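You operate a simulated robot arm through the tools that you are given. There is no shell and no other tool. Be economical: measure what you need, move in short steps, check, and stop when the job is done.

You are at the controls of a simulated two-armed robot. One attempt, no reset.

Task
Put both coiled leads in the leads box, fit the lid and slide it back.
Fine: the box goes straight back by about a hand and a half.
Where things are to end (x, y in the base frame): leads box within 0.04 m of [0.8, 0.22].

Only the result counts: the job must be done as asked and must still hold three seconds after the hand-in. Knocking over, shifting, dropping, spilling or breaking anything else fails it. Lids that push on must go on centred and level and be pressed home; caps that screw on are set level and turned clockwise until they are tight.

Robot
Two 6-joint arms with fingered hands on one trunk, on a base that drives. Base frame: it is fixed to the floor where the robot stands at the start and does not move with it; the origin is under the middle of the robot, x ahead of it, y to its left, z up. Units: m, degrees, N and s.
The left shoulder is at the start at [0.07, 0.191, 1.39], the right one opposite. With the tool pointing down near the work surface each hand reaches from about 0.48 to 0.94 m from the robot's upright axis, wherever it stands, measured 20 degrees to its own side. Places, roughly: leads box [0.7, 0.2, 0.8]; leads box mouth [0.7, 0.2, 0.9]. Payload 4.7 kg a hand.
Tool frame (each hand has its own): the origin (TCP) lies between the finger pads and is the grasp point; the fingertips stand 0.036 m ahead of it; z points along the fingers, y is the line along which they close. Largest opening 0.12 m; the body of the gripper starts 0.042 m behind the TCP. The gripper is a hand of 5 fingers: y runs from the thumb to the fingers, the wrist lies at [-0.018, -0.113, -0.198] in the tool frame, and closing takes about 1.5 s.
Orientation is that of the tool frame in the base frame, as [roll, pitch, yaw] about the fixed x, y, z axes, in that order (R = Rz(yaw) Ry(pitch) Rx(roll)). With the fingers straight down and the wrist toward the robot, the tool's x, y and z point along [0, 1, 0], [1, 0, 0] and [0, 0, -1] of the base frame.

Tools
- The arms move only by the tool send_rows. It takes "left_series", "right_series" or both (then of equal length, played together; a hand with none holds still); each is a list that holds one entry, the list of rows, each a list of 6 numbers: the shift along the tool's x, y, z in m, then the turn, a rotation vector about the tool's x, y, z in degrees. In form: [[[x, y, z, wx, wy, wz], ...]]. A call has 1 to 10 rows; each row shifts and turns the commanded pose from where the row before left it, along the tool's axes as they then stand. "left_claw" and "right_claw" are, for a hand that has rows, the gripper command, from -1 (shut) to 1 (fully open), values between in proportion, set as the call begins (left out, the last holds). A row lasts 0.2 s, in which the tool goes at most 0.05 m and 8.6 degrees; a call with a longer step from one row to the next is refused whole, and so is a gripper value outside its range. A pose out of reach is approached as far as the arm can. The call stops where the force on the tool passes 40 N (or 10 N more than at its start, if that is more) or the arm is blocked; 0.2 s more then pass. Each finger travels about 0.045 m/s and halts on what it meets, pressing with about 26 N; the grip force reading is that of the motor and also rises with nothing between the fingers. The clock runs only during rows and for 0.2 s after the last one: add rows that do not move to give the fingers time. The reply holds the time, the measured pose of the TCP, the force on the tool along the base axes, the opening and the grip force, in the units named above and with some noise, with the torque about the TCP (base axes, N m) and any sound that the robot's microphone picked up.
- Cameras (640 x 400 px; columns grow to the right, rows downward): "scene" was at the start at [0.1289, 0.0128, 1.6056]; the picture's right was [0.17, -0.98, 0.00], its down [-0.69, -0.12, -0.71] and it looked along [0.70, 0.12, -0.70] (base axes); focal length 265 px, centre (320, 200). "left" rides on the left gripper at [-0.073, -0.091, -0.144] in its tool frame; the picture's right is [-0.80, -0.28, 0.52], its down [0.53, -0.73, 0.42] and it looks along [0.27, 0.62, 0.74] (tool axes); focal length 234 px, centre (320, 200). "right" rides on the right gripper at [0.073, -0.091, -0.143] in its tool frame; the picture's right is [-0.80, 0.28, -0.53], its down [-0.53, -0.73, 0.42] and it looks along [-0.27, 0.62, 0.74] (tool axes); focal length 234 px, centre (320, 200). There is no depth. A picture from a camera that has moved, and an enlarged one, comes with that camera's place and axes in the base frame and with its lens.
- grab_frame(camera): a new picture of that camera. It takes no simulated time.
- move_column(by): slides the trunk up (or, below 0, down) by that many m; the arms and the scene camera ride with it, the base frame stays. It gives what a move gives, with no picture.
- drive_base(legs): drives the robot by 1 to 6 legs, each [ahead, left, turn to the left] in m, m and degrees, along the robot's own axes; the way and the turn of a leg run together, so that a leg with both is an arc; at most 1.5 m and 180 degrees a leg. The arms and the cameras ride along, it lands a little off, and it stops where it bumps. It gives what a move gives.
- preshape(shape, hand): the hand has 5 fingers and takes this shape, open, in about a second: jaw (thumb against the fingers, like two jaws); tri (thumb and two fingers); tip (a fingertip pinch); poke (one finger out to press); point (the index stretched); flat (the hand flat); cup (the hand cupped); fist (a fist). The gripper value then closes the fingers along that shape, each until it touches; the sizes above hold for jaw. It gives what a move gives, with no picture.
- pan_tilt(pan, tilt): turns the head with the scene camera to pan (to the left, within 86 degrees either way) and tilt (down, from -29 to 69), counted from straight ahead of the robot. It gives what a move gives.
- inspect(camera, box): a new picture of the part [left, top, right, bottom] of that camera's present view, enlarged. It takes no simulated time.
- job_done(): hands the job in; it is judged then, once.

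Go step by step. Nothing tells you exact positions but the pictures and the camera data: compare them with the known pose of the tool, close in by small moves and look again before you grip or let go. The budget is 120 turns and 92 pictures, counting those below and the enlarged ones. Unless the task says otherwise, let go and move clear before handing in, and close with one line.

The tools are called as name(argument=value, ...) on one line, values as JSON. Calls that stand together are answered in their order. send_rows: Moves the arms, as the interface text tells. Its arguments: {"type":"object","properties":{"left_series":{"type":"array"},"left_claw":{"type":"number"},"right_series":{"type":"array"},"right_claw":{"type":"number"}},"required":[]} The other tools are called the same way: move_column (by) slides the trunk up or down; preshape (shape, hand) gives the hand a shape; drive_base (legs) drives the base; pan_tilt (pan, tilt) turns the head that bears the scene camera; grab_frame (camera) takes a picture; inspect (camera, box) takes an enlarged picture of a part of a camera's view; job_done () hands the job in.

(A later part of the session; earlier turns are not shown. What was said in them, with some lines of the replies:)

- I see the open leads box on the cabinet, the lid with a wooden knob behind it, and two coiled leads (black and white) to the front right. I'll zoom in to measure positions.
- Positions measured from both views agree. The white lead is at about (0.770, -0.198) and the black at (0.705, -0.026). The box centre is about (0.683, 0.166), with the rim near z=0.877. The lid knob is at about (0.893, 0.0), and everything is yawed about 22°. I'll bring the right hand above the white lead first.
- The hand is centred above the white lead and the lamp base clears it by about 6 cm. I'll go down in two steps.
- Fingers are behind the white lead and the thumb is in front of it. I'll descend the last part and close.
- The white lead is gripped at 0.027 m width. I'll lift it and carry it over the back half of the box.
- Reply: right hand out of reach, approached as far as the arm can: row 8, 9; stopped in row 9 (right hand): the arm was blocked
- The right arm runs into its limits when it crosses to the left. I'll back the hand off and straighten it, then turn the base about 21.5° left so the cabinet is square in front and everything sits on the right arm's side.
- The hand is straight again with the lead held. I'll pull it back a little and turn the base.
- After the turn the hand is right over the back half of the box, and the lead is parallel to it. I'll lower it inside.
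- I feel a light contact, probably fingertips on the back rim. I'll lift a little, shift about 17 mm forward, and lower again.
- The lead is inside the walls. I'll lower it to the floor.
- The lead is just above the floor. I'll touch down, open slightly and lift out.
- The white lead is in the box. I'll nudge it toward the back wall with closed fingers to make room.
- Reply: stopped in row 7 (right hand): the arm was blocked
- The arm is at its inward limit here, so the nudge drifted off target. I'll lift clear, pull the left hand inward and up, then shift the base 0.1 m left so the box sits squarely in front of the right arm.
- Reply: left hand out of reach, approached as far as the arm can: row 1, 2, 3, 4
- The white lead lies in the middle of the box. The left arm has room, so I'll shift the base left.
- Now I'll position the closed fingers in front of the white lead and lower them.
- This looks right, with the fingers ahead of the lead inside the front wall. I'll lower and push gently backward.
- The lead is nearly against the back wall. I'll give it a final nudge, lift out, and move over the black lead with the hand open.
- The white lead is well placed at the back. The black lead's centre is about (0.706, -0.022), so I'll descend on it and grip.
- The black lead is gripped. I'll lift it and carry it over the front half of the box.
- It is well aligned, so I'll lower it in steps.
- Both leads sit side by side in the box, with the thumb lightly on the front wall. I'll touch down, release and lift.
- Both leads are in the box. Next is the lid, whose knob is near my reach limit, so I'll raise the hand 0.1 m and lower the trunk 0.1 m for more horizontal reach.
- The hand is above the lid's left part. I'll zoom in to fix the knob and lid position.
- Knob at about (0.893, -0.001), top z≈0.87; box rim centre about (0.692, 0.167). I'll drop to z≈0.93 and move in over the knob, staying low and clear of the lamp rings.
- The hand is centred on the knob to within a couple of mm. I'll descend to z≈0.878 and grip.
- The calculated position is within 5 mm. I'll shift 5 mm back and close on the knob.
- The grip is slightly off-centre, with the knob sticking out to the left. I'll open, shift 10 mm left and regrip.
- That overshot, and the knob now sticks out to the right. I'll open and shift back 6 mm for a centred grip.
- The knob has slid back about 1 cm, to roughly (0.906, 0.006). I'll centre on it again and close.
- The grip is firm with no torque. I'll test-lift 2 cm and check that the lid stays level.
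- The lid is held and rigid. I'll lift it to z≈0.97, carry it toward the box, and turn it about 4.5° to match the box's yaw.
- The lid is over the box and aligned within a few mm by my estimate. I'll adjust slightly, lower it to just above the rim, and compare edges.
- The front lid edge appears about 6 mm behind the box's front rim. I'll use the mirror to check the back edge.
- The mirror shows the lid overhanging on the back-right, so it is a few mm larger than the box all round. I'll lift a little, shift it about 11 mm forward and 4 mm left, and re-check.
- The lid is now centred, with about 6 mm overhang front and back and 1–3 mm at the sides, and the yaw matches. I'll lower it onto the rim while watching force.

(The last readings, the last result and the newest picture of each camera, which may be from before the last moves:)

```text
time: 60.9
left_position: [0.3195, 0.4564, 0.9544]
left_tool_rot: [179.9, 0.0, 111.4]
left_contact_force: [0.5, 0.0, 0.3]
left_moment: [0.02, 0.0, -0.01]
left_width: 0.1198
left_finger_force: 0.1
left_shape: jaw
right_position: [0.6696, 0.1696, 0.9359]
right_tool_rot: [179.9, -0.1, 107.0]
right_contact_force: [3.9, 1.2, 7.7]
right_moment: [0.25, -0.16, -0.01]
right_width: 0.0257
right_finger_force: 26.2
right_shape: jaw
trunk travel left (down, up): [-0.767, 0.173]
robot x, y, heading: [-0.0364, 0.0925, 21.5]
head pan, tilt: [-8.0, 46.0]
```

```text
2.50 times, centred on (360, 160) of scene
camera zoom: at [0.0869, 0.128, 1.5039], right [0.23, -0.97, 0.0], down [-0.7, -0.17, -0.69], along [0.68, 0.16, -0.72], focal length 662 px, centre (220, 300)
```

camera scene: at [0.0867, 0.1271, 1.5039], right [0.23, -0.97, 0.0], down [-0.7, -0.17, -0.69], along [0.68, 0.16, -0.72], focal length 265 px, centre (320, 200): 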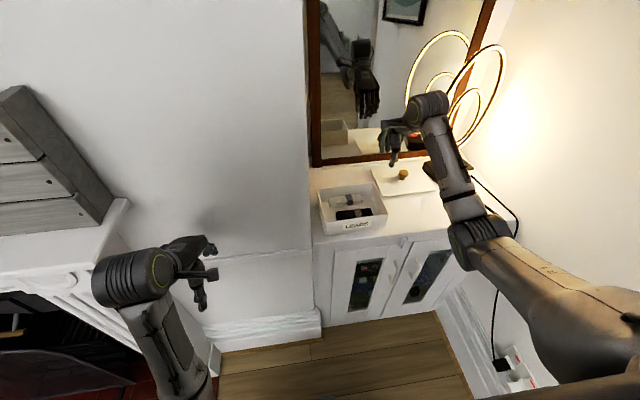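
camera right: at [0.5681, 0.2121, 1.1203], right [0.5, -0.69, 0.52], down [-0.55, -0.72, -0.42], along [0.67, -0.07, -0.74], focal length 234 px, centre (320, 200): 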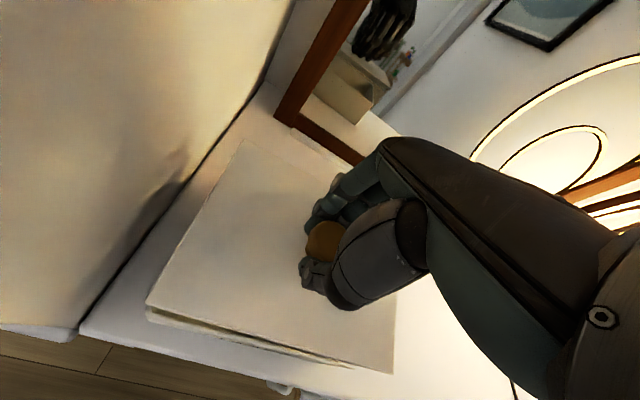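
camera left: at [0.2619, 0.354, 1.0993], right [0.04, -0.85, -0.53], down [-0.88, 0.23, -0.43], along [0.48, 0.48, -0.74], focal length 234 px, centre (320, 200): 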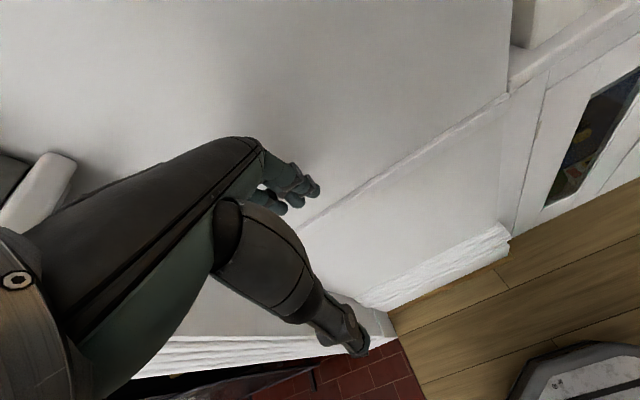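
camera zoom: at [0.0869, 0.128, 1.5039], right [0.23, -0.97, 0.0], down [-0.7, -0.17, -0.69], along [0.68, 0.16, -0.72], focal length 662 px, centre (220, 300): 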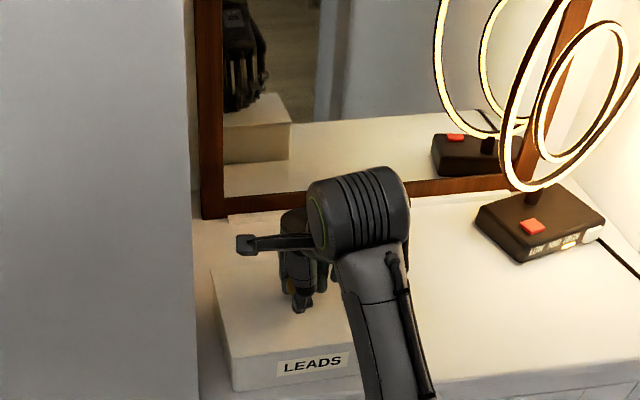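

The lid is touching, with 7.7 N up and a 4 N backward reaction. I'll look closely at the seating.

inspect(camera="scene", box=[315, 80, 395, 160])

inspect(camera="scene", box=[310, 170, 380, 240])

inspect(camera="right", box=[100, 100, 420, 400])

```text
5.00 times, centred on (355, 120) of scene
camera zoom: at [0.0869, 0.128, 1.5039], right [0.23, -0.97, 0.0], down [-0.7, -0.17, -0.69], along [0.68, 0.16, -0.72], focal length 1323 px, centre (145, 600)
```

zoom: 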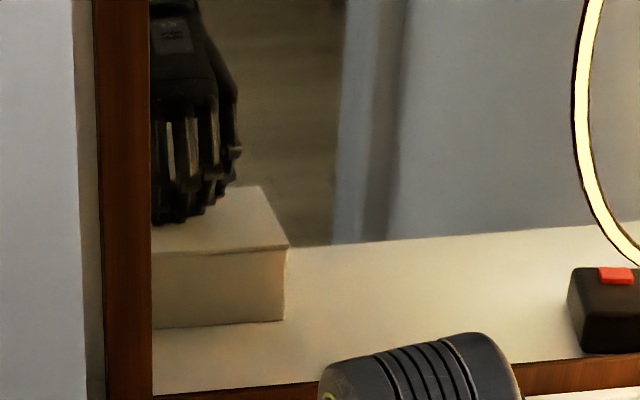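

```text
5.71 times, centred on (345, 205) of scene
camera zoom: at [0.0869, 0.128, 1.5039], right [0.23, -0.97, 0.0], down [-0.7, -0.17, -0.69], along [0.68, 0.16, -0.72], focal length 1512 px, centre (177, 171)
```

zoom: 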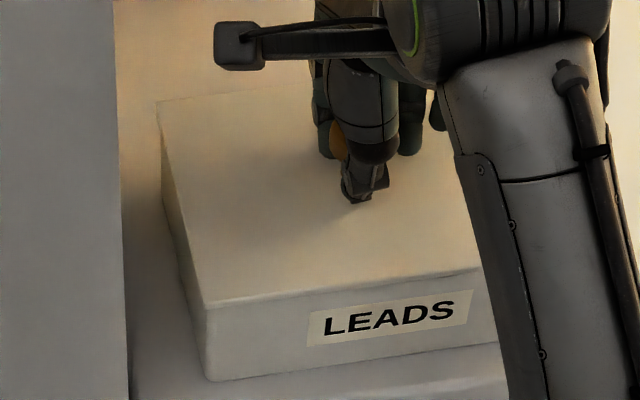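

```text
1.33 times, centred on (260, 250) of right
camera zoom: at [0.56, 0.2119, 1.0805], right [0.5, -0.69, 0.52], down [-0.54, -0.72, -0.43], along [0.67, -0.07, -0.74], focal length 312 px, centre (400, 133)
```

zoom: 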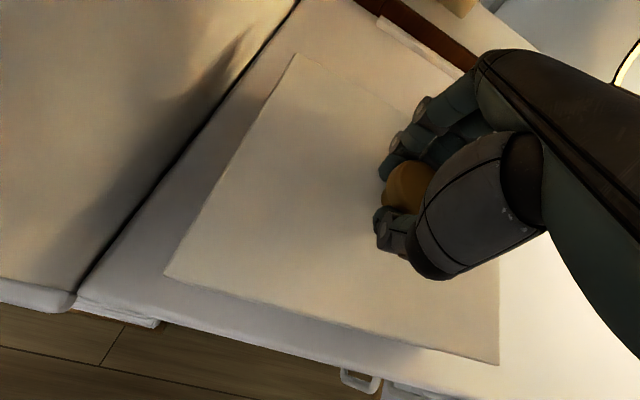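

It looks flush all round. I'll relieve the side force by 2 mm and press down in small steps.

send_rows(right_series=[[[0.001, 0.002, 0, 0, 0, 0], [0, 0, 0.003, 0, 0, 0], [0, 0, 0.003, 0, 0, 0], [0, 0, 0, 0, 0, 0]]])

```text
time: 62.0
left_position: [0.3195, 0.454, 0.9552]
left_tool_rot: [179.8, 0.0, 111.4]
left_contact_force: [-0.6, 0.3, 0.1]
left_moment: [0.01, 0.03, -0.03]
left_width: 0.1197
left_finger_force: 0.1
left_shape: jaw
right_position: [0.6717, 0.1709, 0.935]
right_tool_rot: [179.3, -0.2, 106.9]
right_contact_force: [-5.6, -4.7, 16.2]
right_moment: [0.05, 0.36, -0.07]
right_width: 0.0263
right_finger_force: 25.8
right_shape: jaw
trunk travel left (down, up): [-0.767, 0.173]
robot x, y, heading: [-0.0379, 0.0918, 21.5]
head pan, tilt: [-8.0, 46.0]
stopped in row 4 (right hand): the force on the tool passed its limit (the readings are from after the stop); the commanded pose is now the measured one
```

The lid takes over 40 N without moving further. I'll release the knob, lift away and inspect the seating.

send_rows(right_series=[[[0, 0, 0, 0, 0, 0], [0, 0, 0, 0, 0, 0], [0, 0, 0, 0, 0, 0], [0, 0, 0, 0, 0, 0], [0, 0, 0, 0, 0, 0]]], right_claw=0)

send_rows(right_series=[[[0, 0, -0.02, 0, 0, 0], [0, 0, -0.03, 0, 0, 0], [0, 0, -0.04, 0, 0, 0], [-0.04, 0, 0, 0, 0, 0], [-0.045, 0, 0, 0, 0, 0], [-0.045, 0, 0, 0, 0, 0], [-0.045, 0, 0, 0, 0, 0]]])

inspect(camera="scene", box=[310, 140, 410, 240])

grab_frame(camera="right")

```text
time: 63.2
left_position: [0.3173, 0.4556, 0.9556]
left_tool_rot: [179.6, 0.0, 111.4]
left_contact_force: [-0.2, 0.1, 0.1]
left_moment: [0.01, -0.02, 0.0]
left_width: 0.1195
left_finger_force: 0.0
left_shape: jaw
right_position: [0.6709, 0.1716, 0.9361]
right_tool_rot: [179.3, -0.1, 107.1]
right_contact_force: [3.7, 2.4, 29.0]
right_moment: [0.24, -0.21, 0.0]
right_width: 0.0553
right_finger_force: 0.0
right_shape: jaw
trunk travel left (down, up): [-0.767, 0.173]
robot x, y, heading: [-0.0319, 0.0951, 21.4]
head pan, tilt: [-8.0, 46.0]
```

```text
time: 64.8
left_position: [0.3196, 0.4541, 0.9566]
left_tool_rot: [179.8, -0.1, 111.4]
left_contact_force: [-0.3, 0.1, -0.4]
left_moment: [0.01, 0.01, 0.03]
left_width: 0.1199
left_finger_force: 0.1
left_shape: jaw
right_position: [0.7233, 0.002, 1.023]
right_tool_rot: [179.6, -0.3, 107.2]
right_contact_force: [0.0, -0.9, 0.2]
right_moment: [0.03, 0.0, 0.0]
right_width: 0.0598
right_finger_force: 0.0
right_shape: jaw
trunk travel left (down, up): [-0.767, 0.173]
robot x, y, heading: [-0.0357, 0.0955, 21.5]
head pan, tilt: [-8.0, 46.0]
```

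```text
4.00 times, centred on (360, 190) of scene
camera zoom: at [0.0874, 0.1249, 1.5038], right [0.23, -0.97, 0.0], down [-0.7, -0.17, -0.69], along [0.68, 0.16, -0.72], focal length 1058 px, centre (160, 240)
```

zoom: 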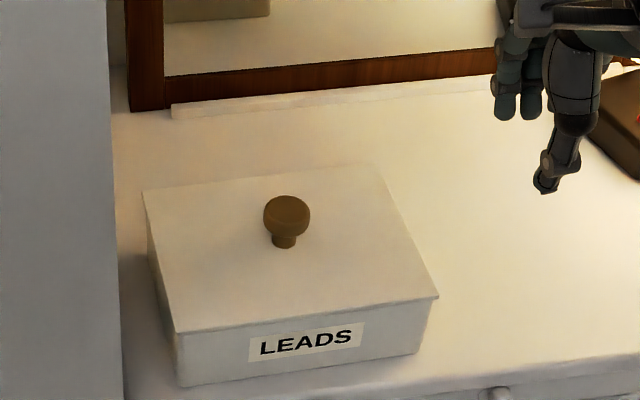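

```text
25 pictures are left
camera right: at [0.6126, 0.0426, 1.1662], right [0.5, -0.69, 0.52], down [-0.54, -0.72, -0.43], along [0.68, -0.07, -0.73], focal length 234 px, centre (320, 200)
```

right: 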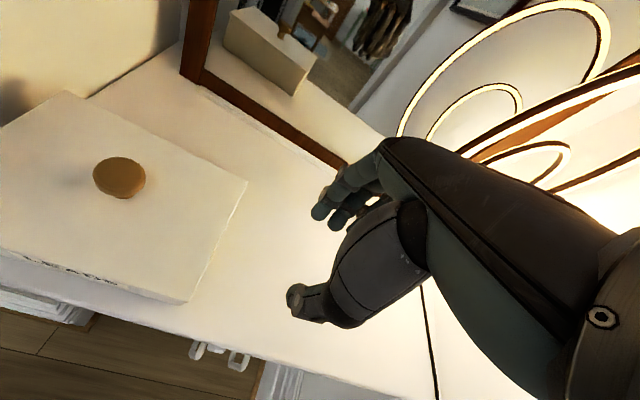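

The lid sits on the box. I'll check closely for gaps and tilt.

inspect(camera="right", box=[0, 80, 260, 310])

inspect(camera="scene", box=[318, 180, 378, 240])

```text
1.74 times, centred on (130, 195) of right
camera zoom: at [0.6126, 0.0426, 1.1662], right [0.5, -0.69, 0.52], down [-0.54, -0.72, -0.43], along [0.68, -0.07, -0.73], focal length 407 px, centre (650, 209)
```

zoom: 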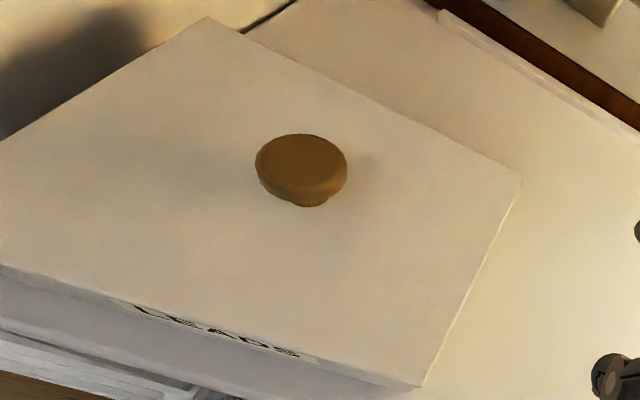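

```text
6.67 times, centred on (348, 210) of scene
camera zoom: at [0.0874, 0.1249, 1.5038], right [0.23, -0.97, 0.0], down [-0.7, -0.17, -0.69], along [0.68, 0.16, -0.72], focal length 1764 px, centre (133, 133)
```

zoom: 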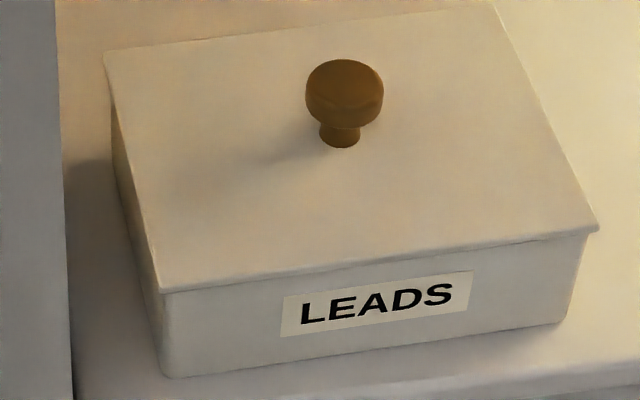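

It looks level and flush. I'll close the hand, position it over the knob (≈0.682, 0.168) and press straight down to make sure it is home.

send_rows(right_series=[[[0.043, 0.0025, 0, 0, 0, 0], [0.043, 0.0025, 0, 0, 0, 0], [0.043, 0.0025, 0, 0, 0, 0], [0.042, 0.0025, 0, 0, 0, 0], [0, 0, 0, 0, 0, 0], [0, 0, 0, 0, 0, 0], [0, 0, 0, 0, 0, 0], [0, 0, 0.025, 0, 0, 0], [0, 0, 0.015, 0, 0, 0]]], right_claw=-1)

grab_frame(camera="right")

inspect(camera="scene", box=[310, 130, 410, 240])

```text
time: 66.8
left_position: [0.3195, 0.4562, 0.9542]
left_tool_rot: [179.8, 0.0, 111.4]
left_contact_force: [-0.1, 0.0, 0.2]
left_moment: [0.02, 0.0, -0.01]
left_width: 0.1195
left_finger_force: 0.0
left_shape: jaw
right_position: [0.6823, 0.1712, 0.9825]
right_tool_rot: [179.6, -0.1, 107.1]
right_contact_force: [0.1, -0.4, -0.1]
right_moment: [0.02, 0.0, 0.0]
right_width: 0.0001
right_finger_force: 26.1
right_shape: jaw
trunk travel left (down, up): [-0.767, 0.173]
robot x, y, heading: [-0.033, 0.093, 21.5]
head pan, tilt: [-8.0, 46.0]
```

```text
22 pictures are left
camera right: at [0.5723, 0.2137, 1.1251], right [0.5, -0.69, 0.53], down [-0.54, -0.72, -0.43], along [0.68, -0.07, -0.73], focal length 234 px, centre (320, 200)
```

right: 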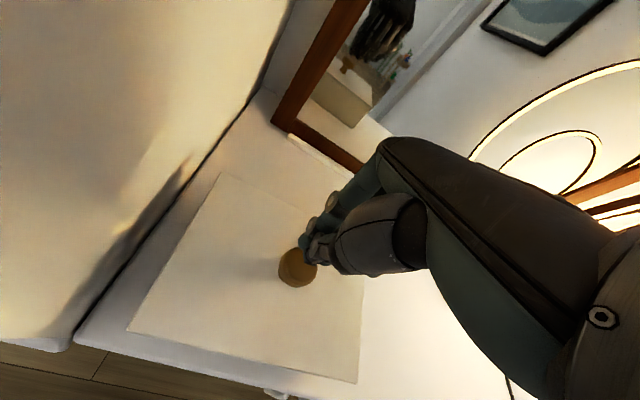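

```text
3.64 times, centred on (360, 185) of scene
camera zoom: at [0.0873, 0.128, 1.5038], right [0.23, -0.97, 0.0], down [-0.7, -0.17, -0.69], along [0.68, 0.16, -0.72], focal length 962 px, centre (174, 254)
```

zoom: 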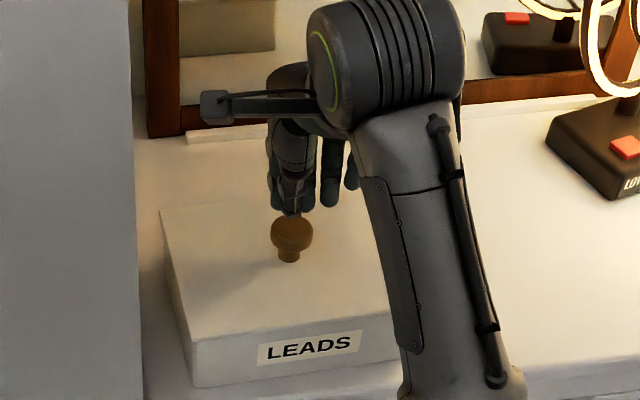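

The knob is about 7 mm in front of my fingertips. I'll adjust and press down.

send_rows(right_series=[[[-0.003, -0.008, 0, 0, 0, 0], [0, 0, 0.01, 0, 0, 0], [0, 0, 0.006, 0, 0, 0], [0, 0, 0.004, 0, 0, 0], [0, 0, 0.004, 0, 0, 0], [0, 0, 0.004, 0, 0, 0], [0, 0, 0.004, 0, 0, 0]]])

grab_frame(camera="right")

```text
time: 67.9
left_position: [0.3183, 0.4543, 0.9537]
left_tool_rot: [179.8, 0.0, 111.4]
left_contact_force: [0.3, 0.7, -0.2]
left_moment: [-0.04, 0.02, -0.01]
left_width: 0.1199
left_finger_force: 0.1
left_shape: jaw
right_position: [0.6768, 0.1667, 0.9709]
right_tool_rot: [178.3, -0.2, 107.1]
right_contact_force: [-4.7, -2.2, 18.4]
right_moment: [-0.04, 0.19, 0.01]
right_width: 0.0
right_finger_force: 26.1
right_shape: jaw
trunk travel left (down, up): [-0.767, 0.173]
robot x, y, heading: [-0.036, 0.0919, 21.4]
head pan, tilt: [-8.0, 46.0]
stopped in row 5 (right hand): the force on the tool passed its limit (the readings are from after the stop); the commanded pose is now the measured one
```

```text
20 pictures are left
camera right: at [0.5638, 0.2075, 1.1122], right [0.49, -0.69, 0.53], down [-0.53, -0.72, -0.45], along [0.69, -0.06, -0.72], focal length 234 px, centre (320, 200)
```

right: 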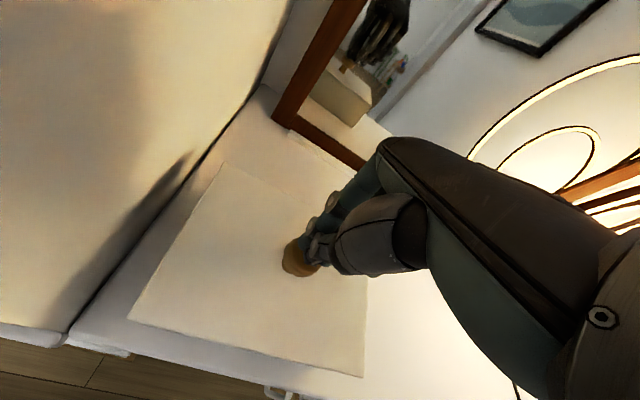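

The lid took over 40 N on the knob and is home. Next I'll lift, match the box yaw, retreat in front of the box and tilt the fingertips forward about 28°, so I push the box wall below the lid edge.

send_rows(right_series=[[[0, 0, -0.03, 1.5, 0, 0], [0, 0, -0.04, 0, 0, -6], [-0.003, -0.04, 0, 0, 0, 0], [-0.003, -0.04, 0, 0, 0, 0], [-0.003, -0.036, 0, 0, 0, 0], [0, 0, 0, -7, 0, 0], [0, 0, 0, -7, 0, 0], [0, 0, 0, -7, 0, 0], [0, 0, 0, -7, 0, 0], [0, 0, 0, 0, 0, 0]]])

grab_frame(camera="scene")

```text
time: 70.1
left_position: [0.3205, 0.4552, 0.9548]
left_tool_rot: [179.9, 0.0, 111.3]
left_contact_force: [-0.8, 0.3, -0.3]
left_moment: [-0.01, -0.03, 0.01]
left_width: 0.1197
left_finger_force: 0.1
left_shape: jaw
right_position: [0.5947, 0.1178, 1.0035]
right_tool_rot: [152.1, -0.3, 113.0]
right_contact_force: [-0.3, -0.2, -0.5]
right_moment: [-0.01, -0.01, 0.0]
right_width: 0.0
right_finger_force: 26.4
right_shape: jaw
right hand out of reach, approached as far as the arm can: row 4, 5
trunk travel left (down, up): [-0.767, 0.173]
robot x, y, heading: [-0.0343, 0.0934, 21.4]
head pan, tilt: [-8.0, 46.0]
```

```text
19 pictures are left
camera scene: at [0.0881, 0.1278, 1.5037], right [0.23, -0.97, 0.0], down [-0.7, -0.17, -0.69], along [0.68, 0.16, -0.72], focal length 265 px, centre (320, 200)
```

scene: 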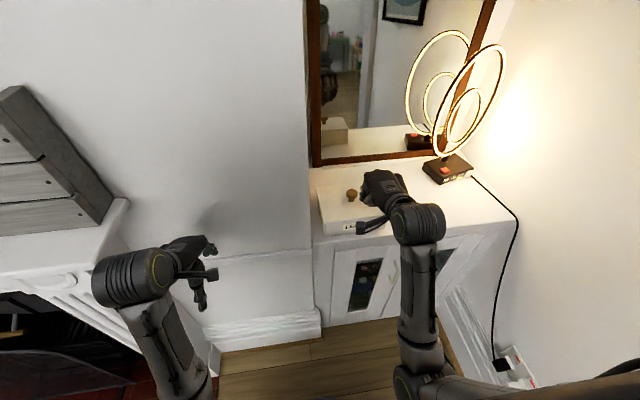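

The arm is at its near limit. I'll back the base off 0.08 m for working room.

drive_base(legs=[[-0.08, 0, 0]])

grab_frame(camera="right")

inspect(camera="scene", box=[290, 100, 450, 260])

```text
time: 71.2
left_position: [0.2457, 0.4258, 0.9548]
left_tool_rot: [179.8, 0.0, 111.5]
left_contact_force: [0.9, 0.6, -0.2]
left_moment: [0.01, -0.01, 0.01]
left_width: 0.1195
left_finger_force: 0.0
left_shape: jaw
right_position: [0.5189, 0.0895, 1.0052]
right_tool_rot: [152.2, -0.2, 112.9]
right_contact_force: [-0.5, 0.4, -0.2]
right_moment: [0.0, -0.03, -0.02]
right_width: 0.0001
right_finger_force: 25.7
right_shape: jaw
trunk travel left (down, up): [-0.767, 0.173]
robot x, y, heading: [-0.1091, 0.0609, 21.3]
head pan, tilt: [-8.0, 46.0]
```

```text
18 pictures are left
camera right: at [0.3553, 0.0983, 1.0903], right [0.32, -0.74, 0.59], down [-0.21, -0.66, -0.72], along [0.93, 0.11, -0.36], focal length 234 px, centre (320, 200)
```

right: 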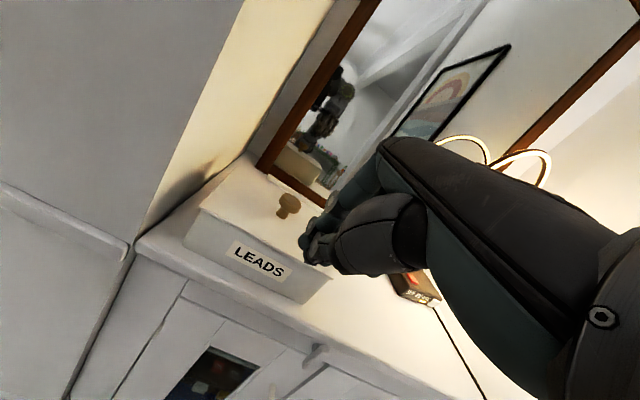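

```text
2.50 times, centred on (370, 180) of scene
camera zoom: at [0.0126, 0.0983, 1.5038], right [0.23, -0.97, 0.0], down [-0.7, -0.17, -0.69], along [0.68, 0.16, -0.72], focal length 662 px, centre (195, 250)
```

zoom: 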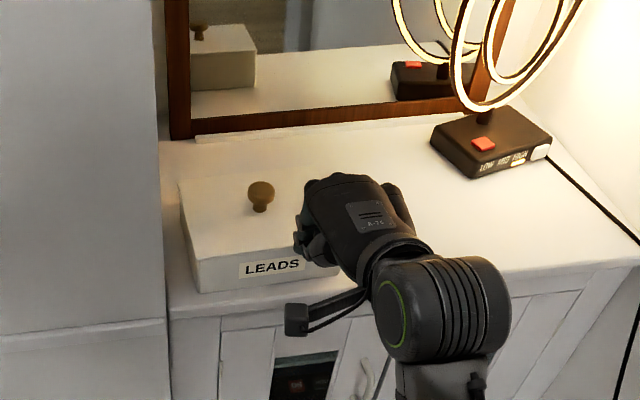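

The hand is in front of the box and roughly centred. I'll lower it to push height (tips ≈0.85) and shift about 1 cm left.

send_rows(right_series=[[[0.003, -0.0141, 0.0265, 0, 0, 0], [0.003, -0.0141, 0.0265, 0, 0, 0], [0.003, -0.0141, 0.0265, 0, 0, 0], [0.003, -0.0141, 0.0265, 0, 0, 0], [0, 0, 0, 0, 0, 0]]])

grab_frame(camera="right")

inspect(camera="scene", box=[290, 130, 450, 290])

```text
time: 72.4
left_position: [0.2466, 0.4262, 0.9541]
left_tool_rot: [179.8, -0.1, 111.3]
left_contact_force: [0.5, -0.2, -0.4]
left_moment: [0.01, 0.03, -0.05]
left_width: 0.1198
left_finger_force: 0.1
left_shape: jaw
right_position: [0.5159, 0.1005, 0.8842]
right_tool_rot: [152.1, -0.3, 113.0]
right_contact_force: [0.1, 1.3, -0.3]
right_moment: [0.01, 0.02, 0.0]
right_width: 0.0
right_finger_force: 26.0
right_shape: jaw
trunk travel left (down, up): [-0.767, 0.173]
robot x, y, heading: [-0.112, 0.0622, 21.2]
head pan, tilt: [-8.0, 46.0]
```

```text
16 pictures are left
camera right: at [0.351, 0.1091, 0.9698], right [0.32, -0.74, 0.59], down [-0.21, -0.66, -0.72], along [0.93, 0.11, -0.36], focal length 234 px, centre (320, 200)
```

right: 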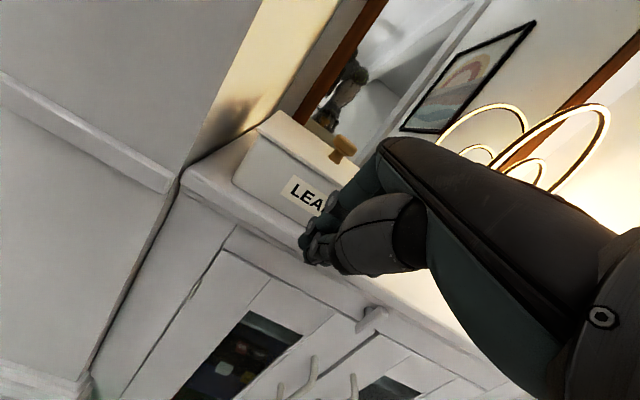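

```text
2.50 times, centred on (370, 210) of scene
camera zoom: at [0.0131, 0.0986, 1.5038], right [0.23, -0.97, 0.0], down [-0.7, -0.17, -0.69], along [0.68, 0.16, -0.72], focal length 662 px, centre (195, 175)
```

zoom: 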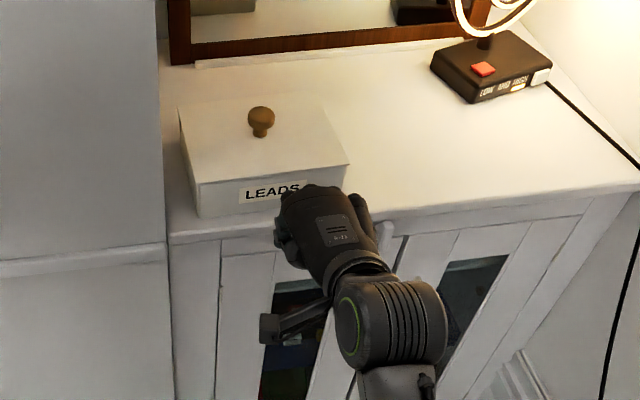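

The curled knuckles could hit the overhanging lid edge first. I'll raise a bit and use a flat hand, so the straight fingertips push the wall low.

send_rows(right_series=[[[0.004, 0.0117, -0.022, 0, 0, 0], [0.004, 0.0117, -0.022, 0, 0, 0]]])

preshape(hand="right", shape="flat")

grab_frame(camera="right")

inspect(camera="scene", box=[310, 150, 410, 250])

```text
time: 73.0
left_position: [0.2465, 0.4258, 0.9544]
left_tool_rot: [179.8, -0.1, 111.4]
left_contact_force: [-0.1, 0.3, -0.9]
left_moment: [-0.01, -0.01, -0.02]
left_width: 0.1199
left_finger_force: 0.1
left_shape: jaw
right_position: [0.5124, 0.1016, 0.9323]
right_tool_rot: [152.6, 0.5, 112.8]
right_contact_force: [-0.2, 0.3, 0.1]
right_moment: [0.01, 0.02, 0.03]
right_width: 0.0001
right_finger_force: 26.1
right_shape: jaw
trunk travel left (down, up): [-0.767, 0.173]
robot x, y, heading: [-0.1066, 0.0614, 21.2]
head pan, tilt: [-8.0, 46.0]
```

```text
time: 73.9
left_position: [0.2477, 0.4264, 0.9545]
left_tool_rot: [179.8, 0.0, 111.4]
left_contact_force: [-0.8, 0.5, 0.0]
left_moment: [-0.05, 0.0, 0.0]
left_width: 0.1198
left_finger_force: 0.0
left_shape: jaw
right_position: [0.5137, 0.1022, 0.9342]
right_tool_rot: [152.3, 0.5, 112.9]
right_contact_force: [0.0, 0.8, 0.2]
right_moment: [-0.01, 0.01, 0.01]
right_width: 0.0002
right_finger_force: 0.1
right_shape: flat
trunk travel left (down, up): [-0.767, 0.173]
robot x, y, heading: [-0.1117, 0.0615, 21.0]
head pan, tilt: [-8.0, 46.0]
```

```text
14 pictures are left
camera right: at [0.3485, 0.1132, 1.0182], right [0.31, -0.73, 0.6], down [-0.21, -0.67, -0.71], along [0.93, 0.1, -0.36], focal length 234 px, centre (320, 200)
```

right: 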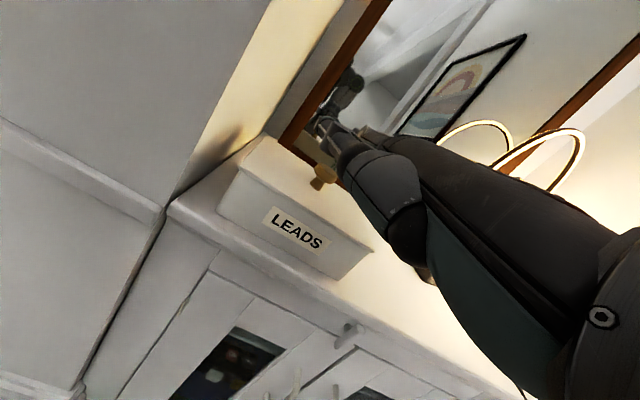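

```text
4.00 times, centred on (360, 200) of scene
camera zoom: at [0.0133, 0.0987, 1.5038], right [0.23, -0.97, 0.0], down [-0.7, -0.17, -0.69], along [0.68, 0.16, -0.72], focal length 1058 px, centre (160, 200)
```

zoom: 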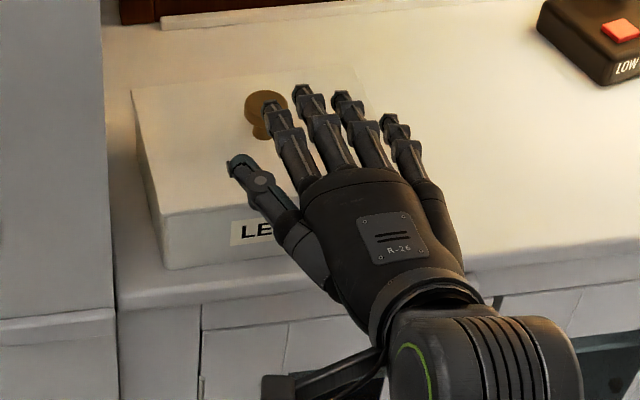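

In flat shape the fingers point forward and up in this tilt. I'll back off 5 cm and remove the tilt so they point forward and about 33° down, then check the fingertip position.

send_rows(right_series=[[[0, -0.0221, -0.0117, 0, 0, 0], [0, -0.0221, -0.0117, 0, 0, 0], [0, 0, 0, 7, 0, 0], [0, 0, 0, 7, 0, 0], [0, 0, 0, 7, 0, 0], [0, 0, 0, 6.5, -0.4, 0], [0, 0, 0, 0, 0, 0]]])

inspect(camera="scene", box=[310, 150, 410, 270])

grab_frame(camera="right")

```text
time: 75.5
left_position: [0.2452, 0.4259, 0.9556]
left_tool_rot: [179.8, 0.0, 111.3]
left_contact_force: [0.0, -0.6, -0.1]
left_moment: [0.01, -0.01, -0.02]
left_width: 0.1196
left_finger_force: 0.0
left_shape: jaw
right_position: [0.4662, 0.0887, 0.9361]
right_tool_rot: [179.7, 0.1, 113.1]
right_contact_force: [0.0, -0.1, -0.6]
right_moment: [-0.03, 0.02, 0.0]
right_width: 0.0
right_finger_force: 0.0
right_shape: flat
trunk travel left (down, up): [-0.767, 0.173]
robot x, y, heading: [-0.1084, 0.0678, 21.5]
head pan, tilt: [-8.0, 46.0]
```

```text
3.33 times, centred on (360, 210) of scene
camera zoom: at [0.0124, 0.0985, 1.5039], right [0.23, -0.97, 0.0], down [-0.7, -0.17, -0.69], along [0.68, 0.16, -0.72], focal length 882 px, centre (187, 167)
```

zoom: 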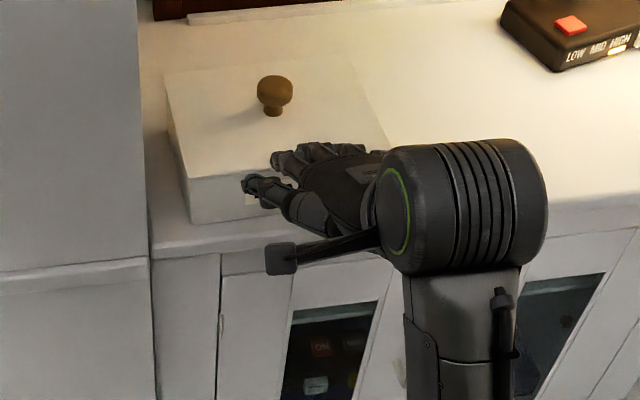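

```text
11 pictures are left
camera right: at [0.3513, 0.1199, 1.0789], right [0.57, -0.63, 0.53], down [-0.46, -0.78, -0.43], along [0.68, 0.0, -0.73], focal length 234 px, centre (320, 200)
```

right: 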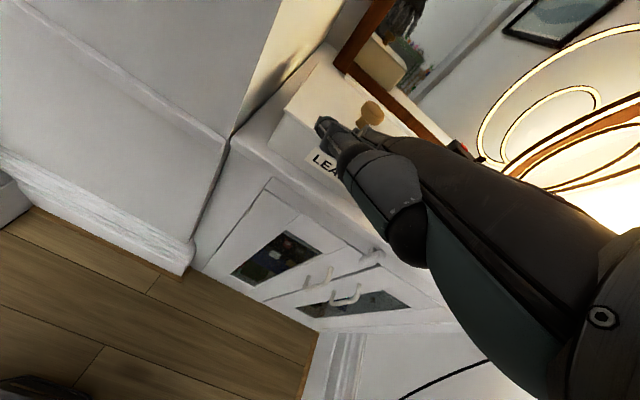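

Triangulating gives the index fingertip at about tool (0.016, 0.122, -0.007). I'll shift 2 cm right, lower so the tips are at z≈0.848, then approach the front wall.

send_rows(right_series=[[[-0.02, 0, 0.02, 0, 0, 0], [0, 0, 0.03, 0, 0, 0], [0, 0, 0.03, 0, 0, 0], [0, 0, 0.015, 0, 0, 0], [0, 0.01, 0, 0, 0, 0], [0, 0.01, 0, 0, 0, 0], [0, 0, 0, 0, 0, 0]]])

inspect(camera="scene", box=[310, 150, 410, 270])

```text
time: 77.1
left_position: [0.2468, 0.4269, 0.9555]
left_tool_rot: [179.8, 0.0, 111.4]
left_contact_force: [0.3, 0.5, -0.1]
left_moment: [0.0, 0.0, 0.01]
left_width: 0.1198
left_finger_force: 0.0
left_shape: jaw
right_position: [0.4931, 0.0792, 0.8398]
right_tool_rot: [179.6, 0.3, 113.0]
right_contact_force: [-0.5, -0.6, 0.7]
right_moment: [-0.01, -0.02, -0.03]
right_width: 0.0
right_finger_force: 0.1
right_shape: flat
trunk travel left (down, up): [-0.767, 0.173]
robot x, y, heading: [-0.1111, 0.064, 21.2]
head pan, tilt: [-8.0, 46.0]
```

```text
3.33 times, centred on (360, 210) of scene
camera zoom: at [0.013, 0.0987, 1.5038], right [0.23, -0.97, 0.0], down [-0.7, -0.17, -0.69], along [0.68, 0.16, -0.72], focal length 882 px, centre (187, 167)
```

zoom: 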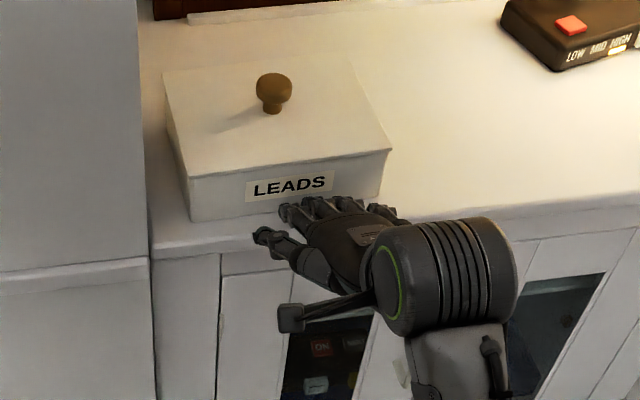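

The fingertips are right at the front wall, below the lid edge, but about 2.5 cm right of centre. I'll shift left and begin the push.

send_rows(right_series=[[[0.012, -0.003, 0, 0, 0, 0], [0.012, 0, 0, 0, 0, 0], [0, 0.01, 0, 0, 0, 0], [0, 0.01, 0, 0, 0, 0], [0, 0.01, 0, 0, 0, 0], [0, 0.01, 0, 0, 0, 0], [0, 0, 0, 0, 0, 0]]])

inspect(camera="scene", box=[310, 150, 410, 270])

```text
time: 78.7
left_position: [0.2465, 0.4257, 0.9549]
left_tool_rot: [179.8, 0.0, 111.4]
left_contact_force: [0.2, 0.8, -0.1]
left_moment: [0.01, -0.02, 0.03]
left_width: 0.1199
left_finger_force: 0.0
left_shape: jaw
right_position: [0.5178, 0.1143, 0.84]
right_tool_rot: [179.8, 0.2, 113.0]
right_contact_force: [-0.6, -0.8, 0.0]
right_moment: [-0.03, 0.0, -0.02]
right_width: 0.0
right_finger_force: 0.0
right_shape: flat
trunk travel left (down, up): [-0.767, 0.173]
robot x, y, heading: [-0.111, 0.0599, 21.2]
head pan, tilt: [-8.0, 46.0]
```

```text
3.33 times, centred on (360, 210) of scene
camera zoom: at [0.0129, 0.0986, 1.5038], right [0.23, -0.97, 0.0], down [-0.7, -0.17, -0.69], along [0.68, 0.16, -0.72], focal length 882 px, centre (187, 167)
```

zoom: 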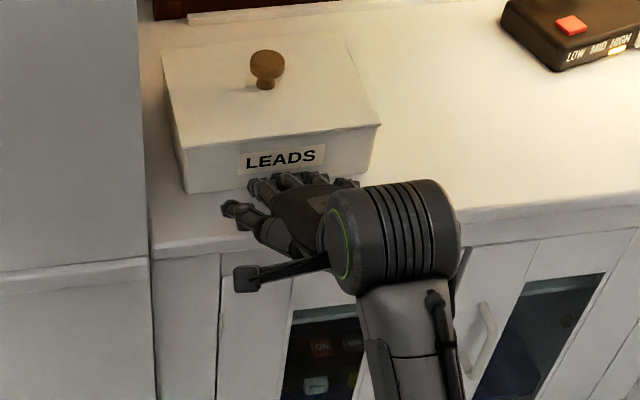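

The box moved straight back about 3.7 cm without rotating, and the lid stayed put. Its centre is now about (0.72, 0.175), so I'll continue about 8.5 cm.

send_rows(right_series=[[[0, 0.011, 0, 0, 0, 0], [0, 0.011, 0, 0, 0, 0], [0, 0.011, 0, 0, 0, 0], [0, 0.011, 0, 0, 0, 0], [0, 0.011, 0, 0, 0, 0], [0, 0.011, 0, 0, 0, 0], [0, 0, 0, 0, 0, 0]]])

inspect(camera="scene", box=[310, 110, 410, 230])

```text
time: 80.3
left_position: [0.2474, 0.4259, 0.9552]
left_tool_rot: [179.8, -0.1, 111.4]
left_contact_force: [-0.3, 1.0, 0.2]
left_moment: [0.0, 0.03, -0.02]
left_width: 0.1198
left_finger_force: 0.0
left_shape: jaw
right_position: [0.5786, 0.1402, 0.8389]
right_tool_rot: [179.6, 0.2, 113.0]
right_contact_force: [-0.5, -0.6, -0.5]
right_moment: [-0.01, 0.03, 0.0]
right_width: 0.0001
right_finger_force: 0.1
right_shape: flat
trunk travel left (down, up): [-0.767, 0.173]
robot x, y, heading: [-0.109, 0.0624, 21.2]
head pan, tilt: [-8.0, 46.0]
```

```text
3.33 times, centred on (360, 170) of scene
camera zoom: at [0.013, 0.0985, 1.5038], right [0.23, -0.97, 0.0], down [-0.7, -0.17, -0.69], along [0.68, 0.16, -0.72], focal length 882 px, centre (187, 300)
```

zoom: 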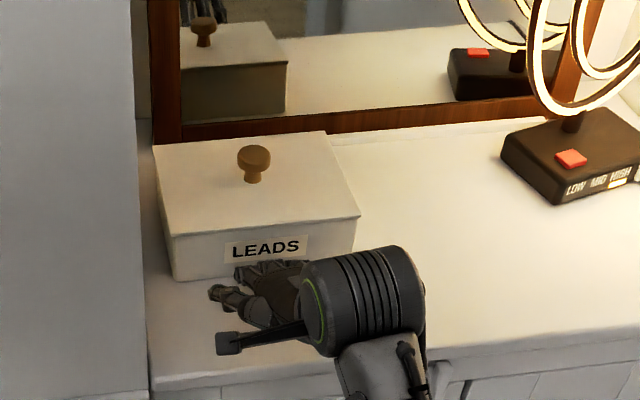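

The box centre is now about (0.787, 0.204) with the lid still on. I'll push one last 1.5 cm, then back away.

send_rows(right_series=[[[0, 0.008, 0, 0, 0, 0], [0, 0.007, 0, 0, 0, 0], [0, 0, 0, 0, 0, 0], [0, -0.015, 0, 0, 0, 0], [0, -0.03, 0, 0, 0, 0], [0, -0.04, 0, 0, 0, 0], [0, -0.04, -0.02, 0, 0, 0], [0, 0, -0.04, 0, 0, 0], [0, 0, 0, 0, 0, 0]]])

inspect(camera="scene", box=[310, 110, 410, 230])

grab_frame(camera="right")

```text
time: 82.3
left_position: [0.2465, 0.4255, 0.9555]
left_tool_rot: [179.8, -0.1, 111.3]
left_contact_force: [0.6, 0.7, 0.4]
left_moment: [-0.01, -0.02, 0.0]
left_width: 0.1198
left_finger_force: 0.1
left_shape: jaw
right_position: [0.4762, 0.0963, 0.9005]
right_tool_rot: [179.7, 0.2, 112.9]
right_contact_force: [0.0, -1.2, 0.6]
right_moment: [-0.02, 0.01, 0.01]
right_width: 0.0
right_finger_force: 0.1
right_shape: flat
trunk travel left (down, up): [-0.767, 0.173]
robot x, y, heading: [-0.1102, 0.0638, 21.3]
head pan, tilt: [-8.0, 46.0]
```

```text
3.33 times, centred on (360, 170) of scene
camera zoom: at [0.0126, 0.0984, 1.5038], right [0.23, -0.97, 0.0], down [-0.7, -0.17, -0.69], along [0.68, 0.16, -0.72], focal length 882 px, centre (187, 300)
```

zoom: 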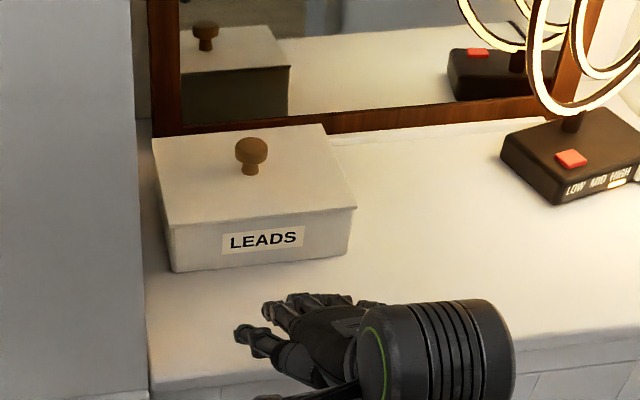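

```text
6 pictures are left
camera right: at [0.3623, 0.1273, 1.0445], right [0.57, -0.63, 0.53], down [-0.46, -0.78, -0.43], along [0.68, 0.0, -0.73], focal length 234 px, centre (320, 200)
```

right: 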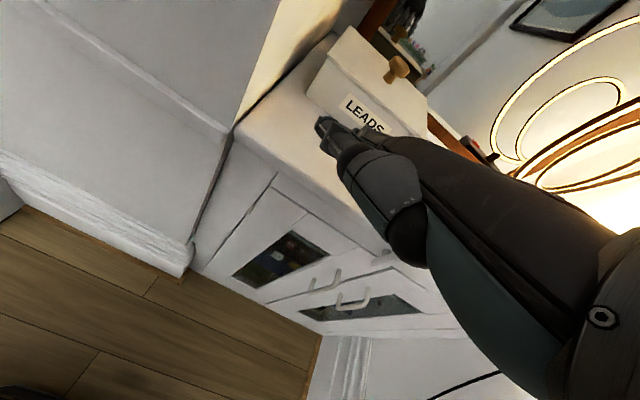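

The box centre is now about (0.796, 0.211), well within tolerance. One last close look at the lid before handing in.

inspect(camera="scene", box=[326, 130, 376, 200])

inspect(camera="scene", box=[325, 105, 385, 165])

```text
5.71 times, centred on (351, 165) of scene
camera zoom: at [0.0126, 0.0984, 1.5038], right [0.23, -0.97, 0.0], down [-0.7, -0.17, -0.69], along [0.68, 0.16, -0.72], focal length 1512 px, centre (143, 400)
```

zoom: 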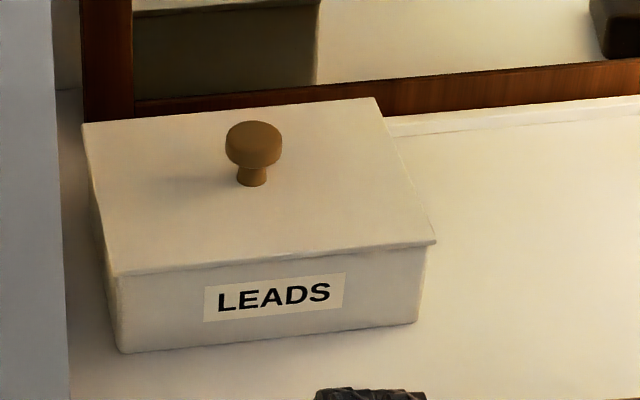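

```text
6.67 times, centred on (355, 135) of scene
camera zoom: at [0.0126, 0.0984, 1.5038], right [0.23, -0.97, 0.0], down [-0.7, -0.17, -0.69], along [0.68, 0.16, -0.72], focal length 1764 px, centre (87, 633)
```

zoom: 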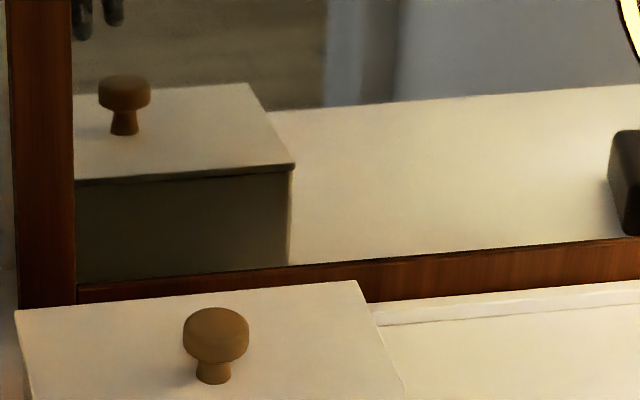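

The lid is level and flush at front and back, and the box is in place. Both hands are clear and nothing else has moved, so I'm handing in.

job_done()

```text
The job is handed in.
```

I put both leads in the box, fitted and pressed down the lid, and slid the box straight back to about (0.80, 0.21), roughly 1 cm from the target by the camera estimate.
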